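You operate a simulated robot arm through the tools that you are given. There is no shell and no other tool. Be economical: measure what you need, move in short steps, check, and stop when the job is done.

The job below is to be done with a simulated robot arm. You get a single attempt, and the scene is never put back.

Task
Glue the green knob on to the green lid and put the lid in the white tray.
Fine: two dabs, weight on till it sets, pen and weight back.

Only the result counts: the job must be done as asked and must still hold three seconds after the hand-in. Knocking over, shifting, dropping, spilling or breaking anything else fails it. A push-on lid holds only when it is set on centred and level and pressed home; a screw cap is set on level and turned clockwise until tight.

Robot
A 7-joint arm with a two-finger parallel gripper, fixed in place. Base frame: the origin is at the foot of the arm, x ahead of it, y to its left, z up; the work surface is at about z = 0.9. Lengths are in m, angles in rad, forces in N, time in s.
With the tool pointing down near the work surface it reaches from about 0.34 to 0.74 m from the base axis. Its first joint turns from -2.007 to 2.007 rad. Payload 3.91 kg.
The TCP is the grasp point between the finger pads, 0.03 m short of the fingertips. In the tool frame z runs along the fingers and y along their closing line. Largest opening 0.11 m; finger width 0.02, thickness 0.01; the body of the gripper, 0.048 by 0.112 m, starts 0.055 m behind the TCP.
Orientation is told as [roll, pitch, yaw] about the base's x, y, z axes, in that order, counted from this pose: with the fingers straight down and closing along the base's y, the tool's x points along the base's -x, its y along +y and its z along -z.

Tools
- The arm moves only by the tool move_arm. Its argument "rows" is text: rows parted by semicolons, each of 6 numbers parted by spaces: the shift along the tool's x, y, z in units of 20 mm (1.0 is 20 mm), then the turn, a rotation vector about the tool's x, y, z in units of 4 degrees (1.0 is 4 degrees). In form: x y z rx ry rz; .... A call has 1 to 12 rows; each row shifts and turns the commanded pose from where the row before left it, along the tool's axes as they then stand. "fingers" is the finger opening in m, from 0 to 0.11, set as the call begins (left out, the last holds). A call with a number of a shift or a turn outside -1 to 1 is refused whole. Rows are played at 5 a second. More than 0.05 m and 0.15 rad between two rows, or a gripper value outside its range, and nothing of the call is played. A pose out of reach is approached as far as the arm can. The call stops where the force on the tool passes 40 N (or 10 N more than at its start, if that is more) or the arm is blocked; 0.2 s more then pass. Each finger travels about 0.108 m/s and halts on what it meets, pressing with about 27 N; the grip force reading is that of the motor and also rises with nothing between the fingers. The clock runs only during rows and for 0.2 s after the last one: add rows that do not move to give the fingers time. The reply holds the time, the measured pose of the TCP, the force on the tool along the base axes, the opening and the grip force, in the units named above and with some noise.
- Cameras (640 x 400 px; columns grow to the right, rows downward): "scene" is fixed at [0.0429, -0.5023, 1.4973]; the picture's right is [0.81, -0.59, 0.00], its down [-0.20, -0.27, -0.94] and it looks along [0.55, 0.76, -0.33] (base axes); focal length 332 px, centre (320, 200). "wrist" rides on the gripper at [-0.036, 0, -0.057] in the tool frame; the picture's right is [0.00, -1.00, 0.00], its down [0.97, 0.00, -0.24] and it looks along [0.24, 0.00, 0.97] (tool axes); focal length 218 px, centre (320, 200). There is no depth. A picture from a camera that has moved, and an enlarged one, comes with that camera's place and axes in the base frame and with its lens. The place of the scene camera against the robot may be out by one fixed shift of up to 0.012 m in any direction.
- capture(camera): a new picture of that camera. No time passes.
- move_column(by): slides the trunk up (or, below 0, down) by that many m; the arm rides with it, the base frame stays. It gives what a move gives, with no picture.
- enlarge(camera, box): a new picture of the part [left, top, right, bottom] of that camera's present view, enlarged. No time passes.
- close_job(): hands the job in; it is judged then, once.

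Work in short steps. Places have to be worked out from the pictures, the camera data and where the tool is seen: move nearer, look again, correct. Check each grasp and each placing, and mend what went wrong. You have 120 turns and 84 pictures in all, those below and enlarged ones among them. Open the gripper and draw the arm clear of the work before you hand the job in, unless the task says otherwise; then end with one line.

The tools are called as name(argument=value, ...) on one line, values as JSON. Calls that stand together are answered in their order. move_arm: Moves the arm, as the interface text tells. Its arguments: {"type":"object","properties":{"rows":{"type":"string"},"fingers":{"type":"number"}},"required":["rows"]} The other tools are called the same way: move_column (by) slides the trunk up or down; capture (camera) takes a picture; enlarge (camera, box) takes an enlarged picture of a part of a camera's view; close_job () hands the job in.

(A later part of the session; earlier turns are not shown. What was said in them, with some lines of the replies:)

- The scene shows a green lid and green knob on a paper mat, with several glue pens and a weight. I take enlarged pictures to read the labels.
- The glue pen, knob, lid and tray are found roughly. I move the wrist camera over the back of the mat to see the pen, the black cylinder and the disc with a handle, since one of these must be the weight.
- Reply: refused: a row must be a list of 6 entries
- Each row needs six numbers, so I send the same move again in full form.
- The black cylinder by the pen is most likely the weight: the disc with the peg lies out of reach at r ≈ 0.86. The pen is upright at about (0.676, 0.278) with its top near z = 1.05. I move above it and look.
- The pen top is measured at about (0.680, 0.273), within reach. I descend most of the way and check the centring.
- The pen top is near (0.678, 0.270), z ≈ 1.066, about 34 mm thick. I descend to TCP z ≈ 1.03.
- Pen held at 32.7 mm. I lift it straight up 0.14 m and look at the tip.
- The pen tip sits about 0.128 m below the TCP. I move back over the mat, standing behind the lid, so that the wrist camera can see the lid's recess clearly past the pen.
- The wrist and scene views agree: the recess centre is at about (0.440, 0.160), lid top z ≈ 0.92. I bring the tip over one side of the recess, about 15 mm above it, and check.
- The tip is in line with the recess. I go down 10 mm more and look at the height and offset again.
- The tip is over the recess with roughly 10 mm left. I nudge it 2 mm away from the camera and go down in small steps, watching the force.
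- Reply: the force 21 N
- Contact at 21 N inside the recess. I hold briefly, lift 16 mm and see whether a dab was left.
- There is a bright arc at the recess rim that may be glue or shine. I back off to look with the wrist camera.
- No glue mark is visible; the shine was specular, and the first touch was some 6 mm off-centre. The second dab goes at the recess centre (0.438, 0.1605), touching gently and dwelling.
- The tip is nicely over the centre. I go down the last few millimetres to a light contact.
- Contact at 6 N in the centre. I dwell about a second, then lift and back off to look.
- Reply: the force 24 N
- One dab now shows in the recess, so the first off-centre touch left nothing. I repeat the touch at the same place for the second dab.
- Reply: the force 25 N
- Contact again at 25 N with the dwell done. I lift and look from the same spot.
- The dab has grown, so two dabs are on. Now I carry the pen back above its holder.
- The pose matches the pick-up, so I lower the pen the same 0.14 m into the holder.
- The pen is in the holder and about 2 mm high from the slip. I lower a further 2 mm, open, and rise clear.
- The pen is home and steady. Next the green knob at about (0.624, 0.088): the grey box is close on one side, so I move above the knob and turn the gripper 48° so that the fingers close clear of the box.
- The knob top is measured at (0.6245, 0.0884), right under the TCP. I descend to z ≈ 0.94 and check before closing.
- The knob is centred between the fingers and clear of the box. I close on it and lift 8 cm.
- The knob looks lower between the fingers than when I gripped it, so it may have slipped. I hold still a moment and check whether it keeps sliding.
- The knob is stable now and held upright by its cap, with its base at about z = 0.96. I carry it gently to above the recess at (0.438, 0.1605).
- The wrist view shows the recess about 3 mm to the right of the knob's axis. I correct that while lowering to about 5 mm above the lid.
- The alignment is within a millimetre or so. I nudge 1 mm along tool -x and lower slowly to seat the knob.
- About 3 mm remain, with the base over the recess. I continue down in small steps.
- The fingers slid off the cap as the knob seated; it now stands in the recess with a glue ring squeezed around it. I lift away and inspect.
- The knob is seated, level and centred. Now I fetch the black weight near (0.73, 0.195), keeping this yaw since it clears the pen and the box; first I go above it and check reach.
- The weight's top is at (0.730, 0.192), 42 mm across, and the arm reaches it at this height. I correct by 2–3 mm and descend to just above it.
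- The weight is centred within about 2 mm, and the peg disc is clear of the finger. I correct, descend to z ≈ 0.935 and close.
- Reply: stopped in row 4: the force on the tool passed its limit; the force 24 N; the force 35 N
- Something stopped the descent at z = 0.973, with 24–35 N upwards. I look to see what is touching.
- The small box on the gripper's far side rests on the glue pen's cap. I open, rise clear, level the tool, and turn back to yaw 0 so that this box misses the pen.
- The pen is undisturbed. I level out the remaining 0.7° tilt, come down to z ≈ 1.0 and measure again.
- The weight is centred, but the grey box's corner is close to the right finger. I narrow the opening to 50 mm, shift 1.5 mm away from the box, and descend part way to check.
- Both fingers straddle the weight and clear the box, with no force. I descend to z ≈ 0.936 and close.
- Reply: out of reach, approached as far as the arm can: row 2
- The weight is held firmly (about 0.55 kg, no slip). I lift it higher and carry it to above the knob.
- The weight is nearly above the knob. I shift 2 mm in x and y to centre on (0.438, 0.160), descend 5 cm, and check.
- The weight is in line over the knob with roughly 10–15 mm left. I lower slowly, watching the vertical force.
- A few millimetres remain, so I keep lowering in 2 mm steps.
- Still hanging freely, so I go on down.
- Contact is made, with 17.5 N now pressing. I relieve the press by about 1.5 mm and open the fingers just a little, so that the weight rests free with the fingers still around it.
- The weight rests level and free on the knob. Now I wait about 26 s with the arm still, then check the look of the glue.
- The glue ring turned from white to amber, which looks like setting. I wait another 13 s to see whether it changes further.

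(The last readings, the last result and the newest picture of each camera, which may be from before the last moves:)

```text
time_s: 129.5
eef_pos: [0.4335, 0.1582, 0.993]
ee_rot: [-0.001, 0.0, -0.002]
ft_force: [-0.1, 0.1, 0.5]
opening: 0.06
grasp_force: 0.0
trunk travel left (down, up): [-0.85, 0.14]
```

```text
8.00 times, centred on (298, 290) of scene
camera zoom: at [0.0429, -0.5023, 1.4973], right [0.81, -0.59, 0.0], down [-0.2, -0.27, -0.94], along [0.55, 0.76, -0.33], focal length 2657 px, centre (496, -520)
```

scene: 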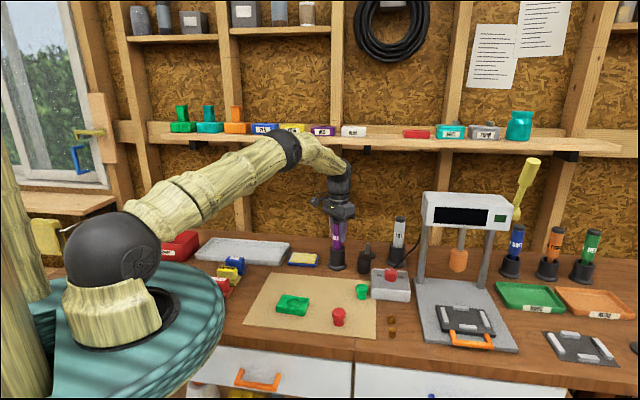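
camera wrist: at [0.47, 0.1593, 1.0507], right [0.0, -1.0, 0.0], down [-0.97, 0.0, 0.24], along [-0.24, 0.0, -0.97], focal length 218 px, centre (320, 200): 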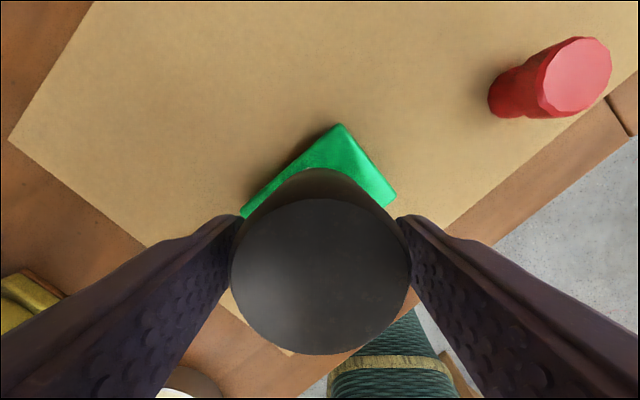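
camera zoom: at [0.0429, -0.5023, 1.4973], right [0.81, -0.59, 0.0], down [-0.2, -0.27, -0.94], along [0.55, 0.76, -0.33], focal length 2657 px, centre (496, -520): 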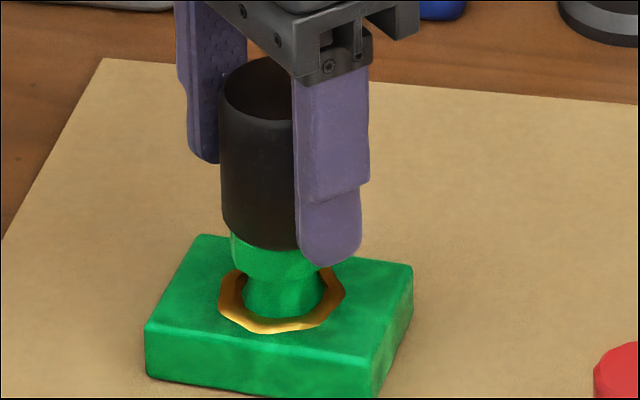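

The amber ring is unchanged, so the glue is set. I grip the weight again and lift it straight off.

move_arm(rows="0 0 0 0 0 0;0 0 0 0 0 0;0 0 0 0 0 0;0 0 0 0 0 0", fingers=0)

move_arm(rows="0 0 -0.17 0 0 0;0 0 -0.3 0 0 0;0 0 -0.4 0 0 0;0 0 -0.6 0 0 0;0 0 -0.6 0 0 0;0 0 -0.6 0 0 0;0 0 -0.6 0 0 0;0 0 0 0 0 0")

enlarge(camera="scene", box=[248, 205, 348, 315])

```text
time_s: 130.5
eef_pos: [0.4345, 0.158, 0.9932]
ee_rot: [-0.001, -0.002, 0.0]
ft_force: [0.2, -0.2, 1.2]
opening: 0.0434
grasp_force: 27.0
trunk travel left (down, up): [-0.85, 0.14]
```

```text
time_s: 132.3
eef_pos: [0.435, 0.1583, 1.0586]
ee_rot: [-0.001, 0.001, -0.001]
ft_force: [-0.5, -0.3, -5.7]
opening: 0.0429
grasp_force: 27.1
trunk travel left (down, up): [-0.85, 0.14]
```

```text
3.64 times, centred on (298, 260) of scene
camera zoom: at [0.0429, -0.5023, 1.4973], right [0.81, -0.59, 0.0], down [-0.2, -0.27, -0.94], along [0.55, 0.76, -0.33], focal length 1208 px, centre (400, -18)
```

zoom: 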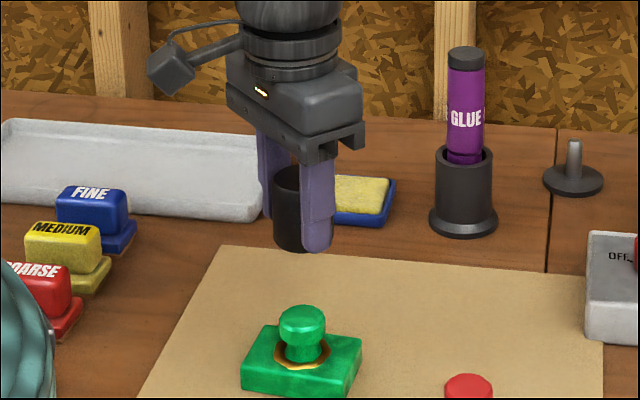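

The weight came off cleanly and the knob stayed on the lid. I carry the weight back over its place.

move_arm(rows="-0.9125 0.105 0 0 0 0;-0.9125 0.105 0 0 0 0;-0.9125 0.105 0 0 0 0;-0.9125 0.105 0 0 0 0;-0.9125 0.105 0 0 0 0;-0.9125 0.105 0 0 0 0;-0.9125 0.105 0 0 0 0;-0.9125 0.105 0 0 0 0")

move_arm(rows="-0.9125 0.105 0 0 0 0;-0.9125 0.105 0 0 0 0;-0.9125 0.105 0 0 0 0;-0.9125 0.105 0 0 0 0;-0.9125 0.105 0 0 0 0;-0.9125 0.105 0 0 0 0;-0.9125 0.105 0 0 0 0;-0.9125 0.105 0 0 0 0;0 0 0 0 0 0;0 0 0 0 0 0")

```text
time_s: 134.1
eef_pos: [0.582, 0.1765, 1.0594]
ee_rot: [0.001, 0.003, 0.0]
ft_force: [0.6, 0.9, -5.9]
opening: 0.0432
grasp_force: 27.4
trunk travel left (down, up): [-0.85, 0.14]
```

```text
time_s: 136.3
eef_pos: [0.7243, 0.193, 1.0563]
ee_rot: [-0.002, 0.002, 0.0]
ft_force: [-0.6, -0.5, -6.2]
opening: 0.0433
grasp_force: 26.8
trunk travel left (down, up): [-0.85, 0.14]
```

Back at the pick-up spot, I lower the weight to the bench.

move_arm(rows="-0.05 0 0.9 0 0 0;0 0 0.9 0 0 0;0 0 0.9 0 0 0;0 0 0.8 0 0 0;0 0 0.8 0 0 0;0 0 0.6 0 0 0;0 0 0.5 0 0 0;0 0 0.4 0 0 0;0 0 0.2 0 0 0;0 0 0 0 0 0")

```text
time_s: 138.5
eef_pos: [0.7258, 0.1928, 0.9375]
ee_rot: [0.0, 0.002, 0.0]
ft_force: [0.6, -0.9, -5.9]
opening: 0.0432
grasp_force: 26.7
trunk travel left (down, up): [-0.85, 0.14]
```

Still hanging by a hair, so I lower in 1 mm steps until it touches.

move_arm(rows="0 0 0.06 0 0 0;0 0 0 0 0 0")

move_arm(rows="0 0 0.06 0 0 0;0 0 0 0 0 0")

```text
time_s: 139.1
eef_pos: [0.7256, 0.1934, 0.9361]
ee_rot: [0.001, 0.002, -0.001]
ft_force: [-0.2, -1.0, -5.9]
opening: 0.0432
grasp_force: 26.8
trunk travel left (down, up): [-0.85, 0.14]
```

```text
time_s: 139.7
eef_pos: [0.7271, 0.1928, 0.9361]
ee_rot: [0.0, 0.001, 0.0]
ft_force: [-0.3, 1.6, 0.5]
opening: 0.0431
grasp_force: 27.1
trunk travel left (down, up): [-0.85, 0.14]
```

It is on the bench now. I open to 52 mm only, because of the box, and rise straight up.

move_arm(rows="0 0 0 0 0 0;0 0 0 0 0 0;0 0 -0.3 0 0 0;0 0 -0.6 0 0 0;0 0 -1 0 0 0;0 0 -1 0 0 0;0 0 -1 0 0 0;0 0 -1 0 0 0;0 0 -1 0 0 0;0 0 -1 0 0 0;0 0 0 0 0 0", fingers=0.052)

enlarge(camera="scene", box=[190, 190, 430, 340])

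```text
time_s: 142.1
eef_pos: [0.7243, 0.193, 1.0742]
ee_rot: [0.0, 0.002, 0.001]
ft_force: [-0.3, -0.2, 0.7]
opening: 0.052
grasp_force: 0.1
trunk travel left (down, up): [-0.85, 0.14]
```

```text
2.67 times, centred on (310, 265) of scene
camera zoom: at [0.0429, -0.5023, 1.4973], right [0.81, -0.59, 0.0], down [-0.2, -0.27, -0.94], along [0.55, 0.76, -0.33], focal length 886 px, centre (347, 27)
```

zoom: 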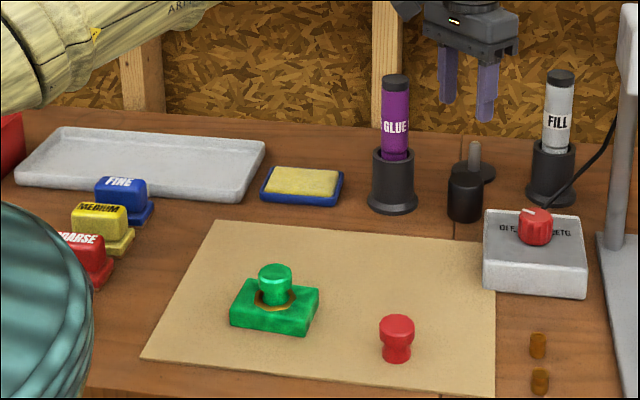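

Pen, weight and everything else stand as they did. Next I go above the lid and turn the gripper 49° to close across its short side.

move_arm(rows="0.9 -0.102 0 0 0 0;0.9 -0.102 0 0 0 0;0.9 -0.102 0 0 0 0;0.9 -0.102 0 0 0 0;0.9 -0.102 0 0 0 0;0.9 -0.102 0 0 0 0;0.9 -0.102 0 0 0 0;0.9 -0.102 0 0 0 0")

move_arm(rows="0.9 -0.102 0 0 0 0;0.9 -0.102 0 0 0 0;0.9 -0.102 0 0 0 0;0.9 -0.102 0 0 0 0;0.9 -0.102 0 0 0 0;0.9 -0.102 0 0 0 0;0.9 -0.102 0 0 0 0;0.9 -0.102 0 0 0 0", fingers=0.085)

move_arm(rows="0 0 0 0 0 1;0 0 0 0 0 1;0 0 0 0 0 1;0 0 0 0 0 1;0 0 0 0 0 1;0 0 0 0 0 1;0 0 0 0 0 1;0 0 0 0 0 1;0 0 0 0 0 1;0 0 0 0 0 1;0 0 0 0 0 1;0 0 0 0 0 1")

move_arm(rows="0 0 0 0 0 0.2;0 0 0 0 0 0;0 0 0 0 0 0")

capture(camera="wrist")

```text
time_s: 143.9
eef_pos: [0.5806, 0.1773, 1.0722]
ee_rot: [-0.002, -0.001, 0.001]
ft_force: [0.8, 0.1, -0.5]
opening: 0.0518
grasp_force: 0.0
trunk travel left (down, up): [-0.85, 0.14]
```

```text
time_s: 145.7
eef_pos: [0.4362, 0.1602, 1.0755]
ee_rot: [0.0, 0.001, -0.002]
ft_force: [-0.4, 0.3, -0.2]
opening: 0.0848
grasp_force: 0.0
trunk travel left (down, up): [-0.85, 0.14]
```

```text
time_s: 148.3
eef_pos: [0.4393, 0.1601, 1.0744]
ee_rot: [-0.001, 0.001, -0.838]
ft_force: [-0.1, -0.1, 0.4]
opening: 0.0851
grasp_force: 0.1
trunk travel left (down, up): [-0.85, 0.14]
```

```text
time_s: 149.1
eef_pos: [0.4393, 0.1605, 1.0735]
ee_rot: [-0.002, -0.001, -0.851]
ft_force: [0.0, 0.3, -0.2]
opening: 0.085
grasp_force: 0.0
trunk travel left (down, up): [-0.85, 0.14]
```

```text
12 pictures are left
camera wrist: at [0.4624, 0.1344, 1.1316], right [-0.75, -0.66, 0.0], down [-0.64, 0.73, 0.24], along [-0.16, 0.18, -0.97], focal length 218 px, centre (320, 200)
```

wrist: 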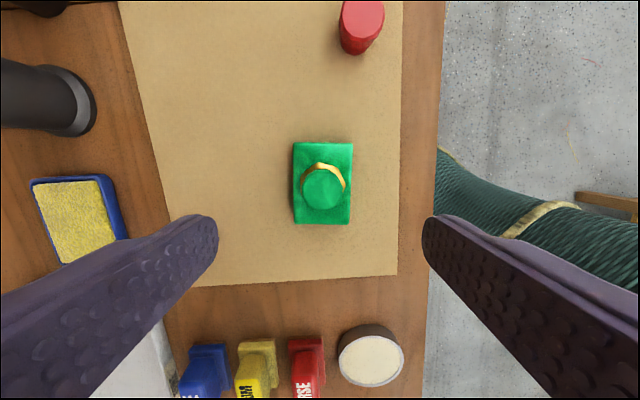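

The lid is square to the fingers and centred within 3 mm. I correct, descend to z ≈ 0.936, and close.

move_arm(rows="-0.1 -0.1 0.8 0 0 0;0 0 0.8 0 0 0;0 0 0.8 0 0 0;0 0 0.8 0 0 0;0 0 0.8 0 0 0;0 0 0.8 0 0 0;0 0 0.8 0 0 0;0 0 0.7 0 0 0;0 0 0.4 0 0 0;0 0 0 0 0 0")

move_arm(rows="0 0 0 0 0 0;0 0 0 0 0 0;0 0 0 0 0 0;0 0 0 0 0 0", fingers=0)

move_arm(rows="0 0 -0.25 0 0 0;0 0 -0.25 0 0 0;0 0 -0.5 0 0 0;0 0 -0.5 0 0 0;0 0 0 0 0 0")

enlarge(camera="scene", box=[248, 205, 348, 315])

```text
time_s: 151.3
eef_pos: [0.4372, 0.1568, 0.9394]
ee_rot: [-0.002, -0.001, -0.851]
ft_force: [-0.4, 0.4, 0.3]
opening: 0.0851
grasp_force: 0.0
trunk travel left (down, up): [-0.85, 0.14]
```

```text
time_s: 152.3
eef_pos: [0.4378, 0.1562, 0.9403]
ee_rot: [-0.002, 0.001, -0.85]
ft_force: [0.8, -0.8, 0.3]
opening: 0.0553
grasp_force: 27.0
trunk travel left (down, up): [-0.85, 0.14]
```

```text
time_s: 153.5
eef_pos: [0.438, 0.1555, 0.9728]
ee_rot: [-0.002, 0.0, -0.852]
ft_force: [0.3, 0.1, -1.5]
opening: 0.0554
grasp_force: 27.1
trunk travel left (down, up): [-0.85, 0.14]
```

```text
3.64 times, centred on (298, 260) of scene
camera zoom: at [0.0429, -0.5023, 1.4973], right [0.81, -0.59, 0.0], down [-0.2, -0.27, -0.94], along [0.55, 0.76, -0.33], focal length 1208 px, centre (400, -18)
```

zoom: 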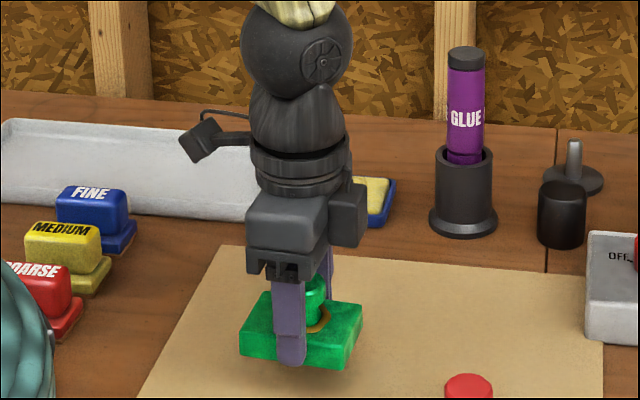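

The lid with its knob came up level and firm. I lift it 9 cm more and carry most of the way to the white tray.

move_arm(rows="0 0 -0.9 0 0 0;0 0 -0.9 0 0 0;0 0 -0.9 0 0 0;0 0 -0.9 0 0 0;0 0 -0.9 0 0 0;0.6075 0.672 0 0 0 0;0.6075 0.672 0 0 0 0;0.6075 0.672 0 0 0 0;0.6075 0.672 0 0 0 0;0.6075 0.672 0 0 0 0;0.6075 0.672 0 0 0 0;0.6075 0.672 0 0 0 0")

move_arm(rows="0.6075 0.672 0 0 0 0;0.6075 0.672 0 0 0 0;0.6075 0.672 0 0 0 0;0.6075 0.672 0 0 0 0;0.6075 0.672 0 0 0 0;0.6075 0.672 0 0 0 0;0.6075 0.672 0 0 0 0;0.6075 0.672 0 0 0 0;0 0 0 0 0 0")

capture(camera="wrist")

capture(camera="scene")

```text
time_s: 156.1
eef_pos: [0.4518, 0.2818, 1.0606]
ee_rot: [-0.001, 0.001, -0.851]
ft_force: [0.7, 0.3, -0.8]
opening: 0.0553
grasp_force: 27.0
trunk travel left (down, up): [-0.85, 0.14]
```

```text
time_s: 158.1
eef_pos: [0.4696, 0.4274, 1.0601]
ee_rot: [-0.002, 0.001, -0.852]
ft_force: [0.7, 0.9, -1.0]
opening: 0.0551
grasp_force: 26.6
trunk travel left (down, up): [-0.85, 0.14]
```

```text
10 pictures are left
camera wrist: at [0.4928, 0.4015, 1.1171], right [-0.75, -0.66, 0.0], down [-0.64, 0.73, 0.24], along [-0.16, 0.18, -0.97], focal length 218 px, centre (320, 200)
```

wrist: 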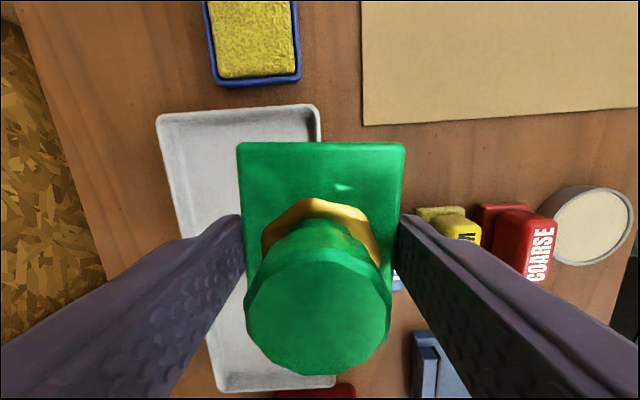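

```text
9 pictures are left
```

scene: 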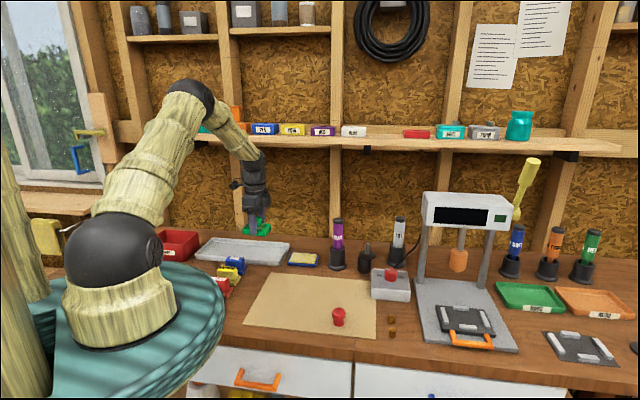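

The tray's outline works out to about 0.31 × 0.14 m, centred near (0.456, 0.537). I move above (0.49, 0.502), on its centre line, and descend to about 1 cm above the floor.

move_arm(rows="0.53 0.81 0 0 0 0;0.53 0.81 0 0 0 0;0.53 0.81 0 0 0 0;0.53 0.81 0 0 0 0;0 0 0.9 0 0 0;0 0 0.9 0 0 0;0 0 0.9 0 0 0;0 0 0.9 0 0 0;0 0 0.9 0 0 0;0 0 0.5 0 0 0;0 0 0 0 0 0")

capture(camera="wrist")

enlarge(camera="scene", box=[180, 190, 310, 290])

```text
time_s: 160.5
eef_pos: [0.4887, 0.5011, 0.9585]
ee_rot: [-0.001, 0.0, -0.851]
ft_force: [0.3, -0.1, -0.8]
opening: 0.0554
grasp_force: 27.0
trunk travel left (down, up): [-0.85, 0.14]
```

```text
8 pictures are left
camera wrist: at [0.512, 0.4748, 1.0155], right [-0.75, -0.66, 0.0], down [-0.64, 0.73, 0.24], along [-0.16, 0.18, -0.97], focal length 218 px, centre (320, 200)
```

wrist: 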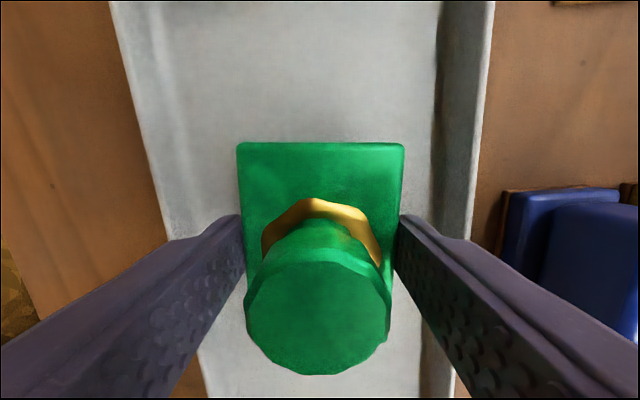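

```text
4.00 times, centred on (245, 240) of scene
camera zoom: at [0.0429, -0.5023, 1.4973], right [0.81, -0.59, 0.0], down [-0.2, -0.27, -0.94], along [0.55, 0.76, -0.33], focal length 1328 px, centre (620, 40)
```

zoom: 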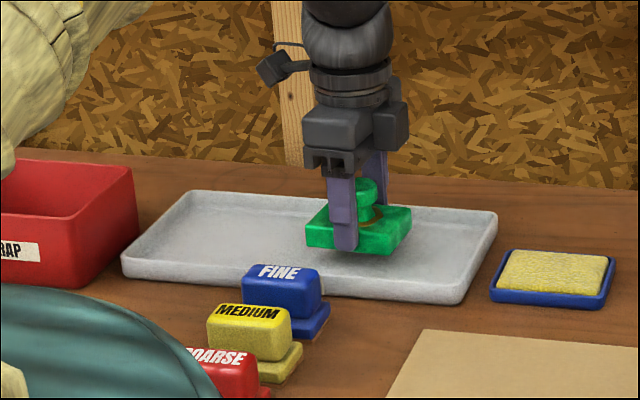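

The lid is well inside the tray walls. I lower in small steps until it touches.

move_arm(rows="0 0 0.15 0 0 0;0 0 0.15 0 0 0;0 0 0.1 0 0 0;0 0 0 0 0 0")

move_arm(rows="0 0 0.1 0 0 0;0 0 0 0 0 0")

move_arm(rows="0 0 0.1 0 0 0;0 0 0 0 0 0")

```text
time_s: 161.5
eef_pos: [0.4889, 0.5022, 0.9509]
ee_rot: [0.0, 0.001, -0.853]
ft_force: [0.3, 0.4, -0.6]
opening: 0.0555
grasp_force: 27.0
trunk travel left (down, up): [-0.85, 0.14]
```

```text
time_s: 162.1
eef_pos: [0.4887, 0.5017, 0.95]
ee_rot: [0.0, 0.0, -0.85]
ft_force: [-0.5, 0.3, -1.4]
opening: 0.0552
grasp_force: 27.2
trunk travel left (down, up): [-0.85, 0.14]
```

```text
time_s: 162.7
eef_pos: [0.4893, 0.5026, 0.948]
ee_rot: [-0.001, -0.001, -0.851]
ft_force: [-0.1, 0.2, -1.3]
opening: 0.0552
grasp_force: 26.8
trunk travel left (down, up): [-0.85, 0.14]
```

No contact yet, so I continue down.

move_arm(rows="0 0 0.1 0 0 0;0 0 0 0 0 0")

move_arm(rows="0 0 0.07 0 0 0;0 0 0 0 0 0")

```text
time_s: 163.3
eef_pos: [0.4892, 0.5016, 0.9465]
ee_rot: [-0.002, 0.001, -0.852]
ft_force: [0.5, -0.5, -1.0]
opening: 0.0553
grasp_force: 27.0
trunk travel left (down, up): [-0.85, 0.14]
```

```text
time_s: 163.9
eef_pos: [0.4893, 0.5026, 0.945]
ee_rot: [-0.002, 0.0, -0.852]
ft_force: [-0.3, 0.7, -0.8]
opening: 0.0551
grasp_force: 26.2
trunk travel left (down, up): [-0.85, 0.14]
```

Still free, so another couple of small steps.

move_arm(rows="0 0 0.05 0 0 0;0 0 0 0 0 0")

move_arm(rows="0 0 0.05 0 0 0;0 0 0 0 0 0")

enlarge(camera="scene", box=[220, 210, 300, 270])

```text
time_s: 164.5
eef_pos: [0.489, 0.5024, 0.9439]
ee_rot: [0.0, 0.001, -0.852]
ft_force: [-0.3, 0.0, -1.1]
opening: 0.0554
grasp_force: 26.9
trunk travel left (down, up): [-0.85, 0.14]
```

```text
time_s: 165.1
eef_pos: [0.4893, 0.5021, 0.9422]
ee_rot: [-0.001, -0.001, -0.852]
ft_force: [1.2, 0.6, -1.3]
opening: 0.0553
grasp_force: 26.3
trunk travel left (down, up): [-0.85, 0.14]
```

```text
6.67 times, centred on (260, 240) of scene
camera zoom: at [0.0429, -0.5023, 1.4973], right [0.81, -0.59, 0.0], down [-0.2, -0.27, -0.94], along [0.55, 0.76, -0.33], focal length 2214 px, centre (720, -67)
```

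zoom: 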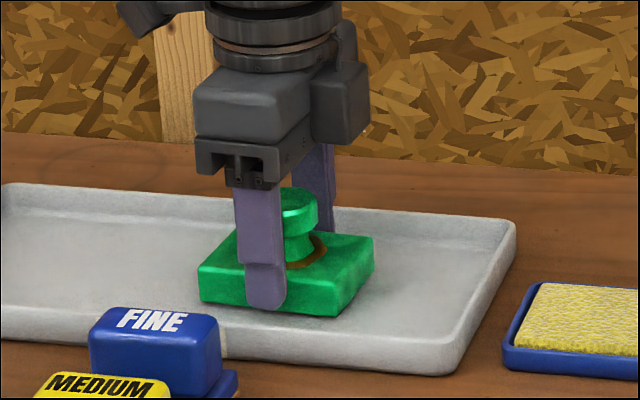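

The lid is nearly on the tray floor. I go down two more 1 mm steps.

move_arm(rows="0 0 0.06 0 0 0;0 0 0 0 0 0")

move_arm(rows="0 0 0.06 0 0 0;0 0 0 0 0 0")

```text
time_s: 165.7
eef_pos: [0.4889, 0.5033, 0.9409]
ee_rot: [-0.002, 0.0, -0.851]
ft_force: [0.5, -0.4, -1.4]
opening: 0.0551
grasp_force: 27.1
trunk travel left (down, up): [-0.85, 0.14]
```

```text
time_s: 166.3
eef_pos: [0.4886, 0.5029, 0.9407]
ee_rot: [0.002, 0.0, -0.852]
ft_force: [-0.3, -0.3, 1.0]
opening: 0.0552
grasp_force: 26.8
trunk travel left (down, up): [-0.85, 0.14]
```

The force rose to +1, so the lid is touching. I release, opening to 75 mm, rise clear and look.

move_arm(rows="0 0 0 0 0 0;0 0 0 0 0 0;0 0 0 0 0 0;0 0 -0.3 0 0 0;0 0 -0.6 0 0 0;0 0 -1 0 0 0;0 0 -1 0 0 0;0 0 -1 0 0 0;0 0 -1 0 0 0;0 0 -1 0 0 0;0 0 -1 0 0 0;0 0 -1 0 0 0", fingers=0.075)

move_arm(rows="0 0 -1 0 0 0;0 -1 0 0 0 0;0 -1 0 0 0 0;0 -1 0 0 0 0;0 -1 0 0 0 0;0 -1 0 0 0 0;0 0 0 0 0 0")

enlarge(camera="scene", box=[190, 190, 430, 340])

enlarge(camera="scene", box=[220, 210, 300, 270])

```text
time_s: 168.9
eef_pos: [0.4874, 0.5023, 1.0984]
ee_rot: [0.0, 0.001, -0.851]
ft_force: [0.0, -0.4, -0.1]
opening: 0.0751
grasp_force: 0.2
trunk travel left (down, up): [-0.85, 0.14]
```

```text
time_s: 170.5
eef_pos: [0.4145, 0.4375, 1.1194]
ee_rot: [-0.004, -0.002, -0.851]
ft_force: [0.3, 0.2, 0.8]
opening: 0.075
grasp_force: 0.1
trunk travel left (down, up): [-0.85, 0.14]
```

```text
2.67 times, centred on (310, 265) of scene
camera zoom: at [0.0429, -0.5023, 1.4973], right [0.81, -0.59, 0.0], down [-0.2, -0.27, -0.94], along [0.55, 0.76, -0.33], focal length 886 px, centre (347, 27)
```

zoom: 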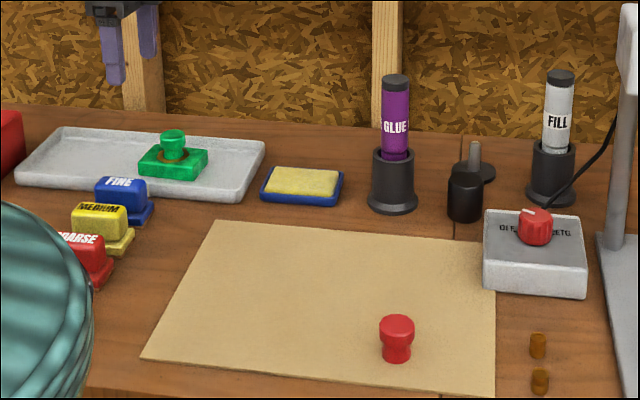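

```text
6.67 times, centred on (260, 240) of scene
camera zoom: at [0.0429, -0.5023, 1.4973], right [0.81, -0.59, 0.0], down [-0.2, -0.27, -0.94], along [0.55, 0.76, -0.33], focal length 2214 px, centre (720, -67)
```

zoom: 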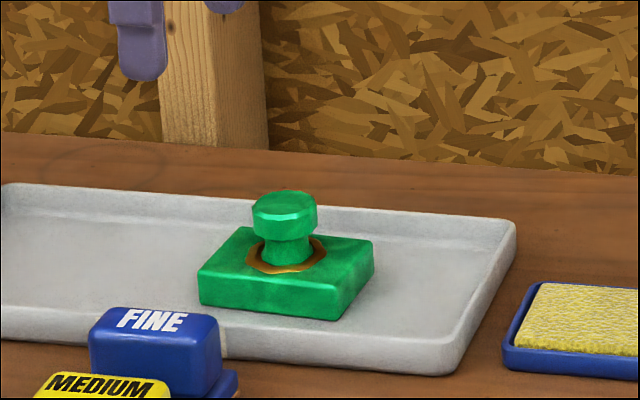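

The lid with the glued knob lies level in the white tray. The pen and weight are back in place, nothing else has moved, and the arm is clear, so I hand in.

close_job()

```text
The job is handed in.
```

The green knob is glued to the green lid with two dabs and set under the weight, the lid is in the white tray, and the pen and weight are back in place.
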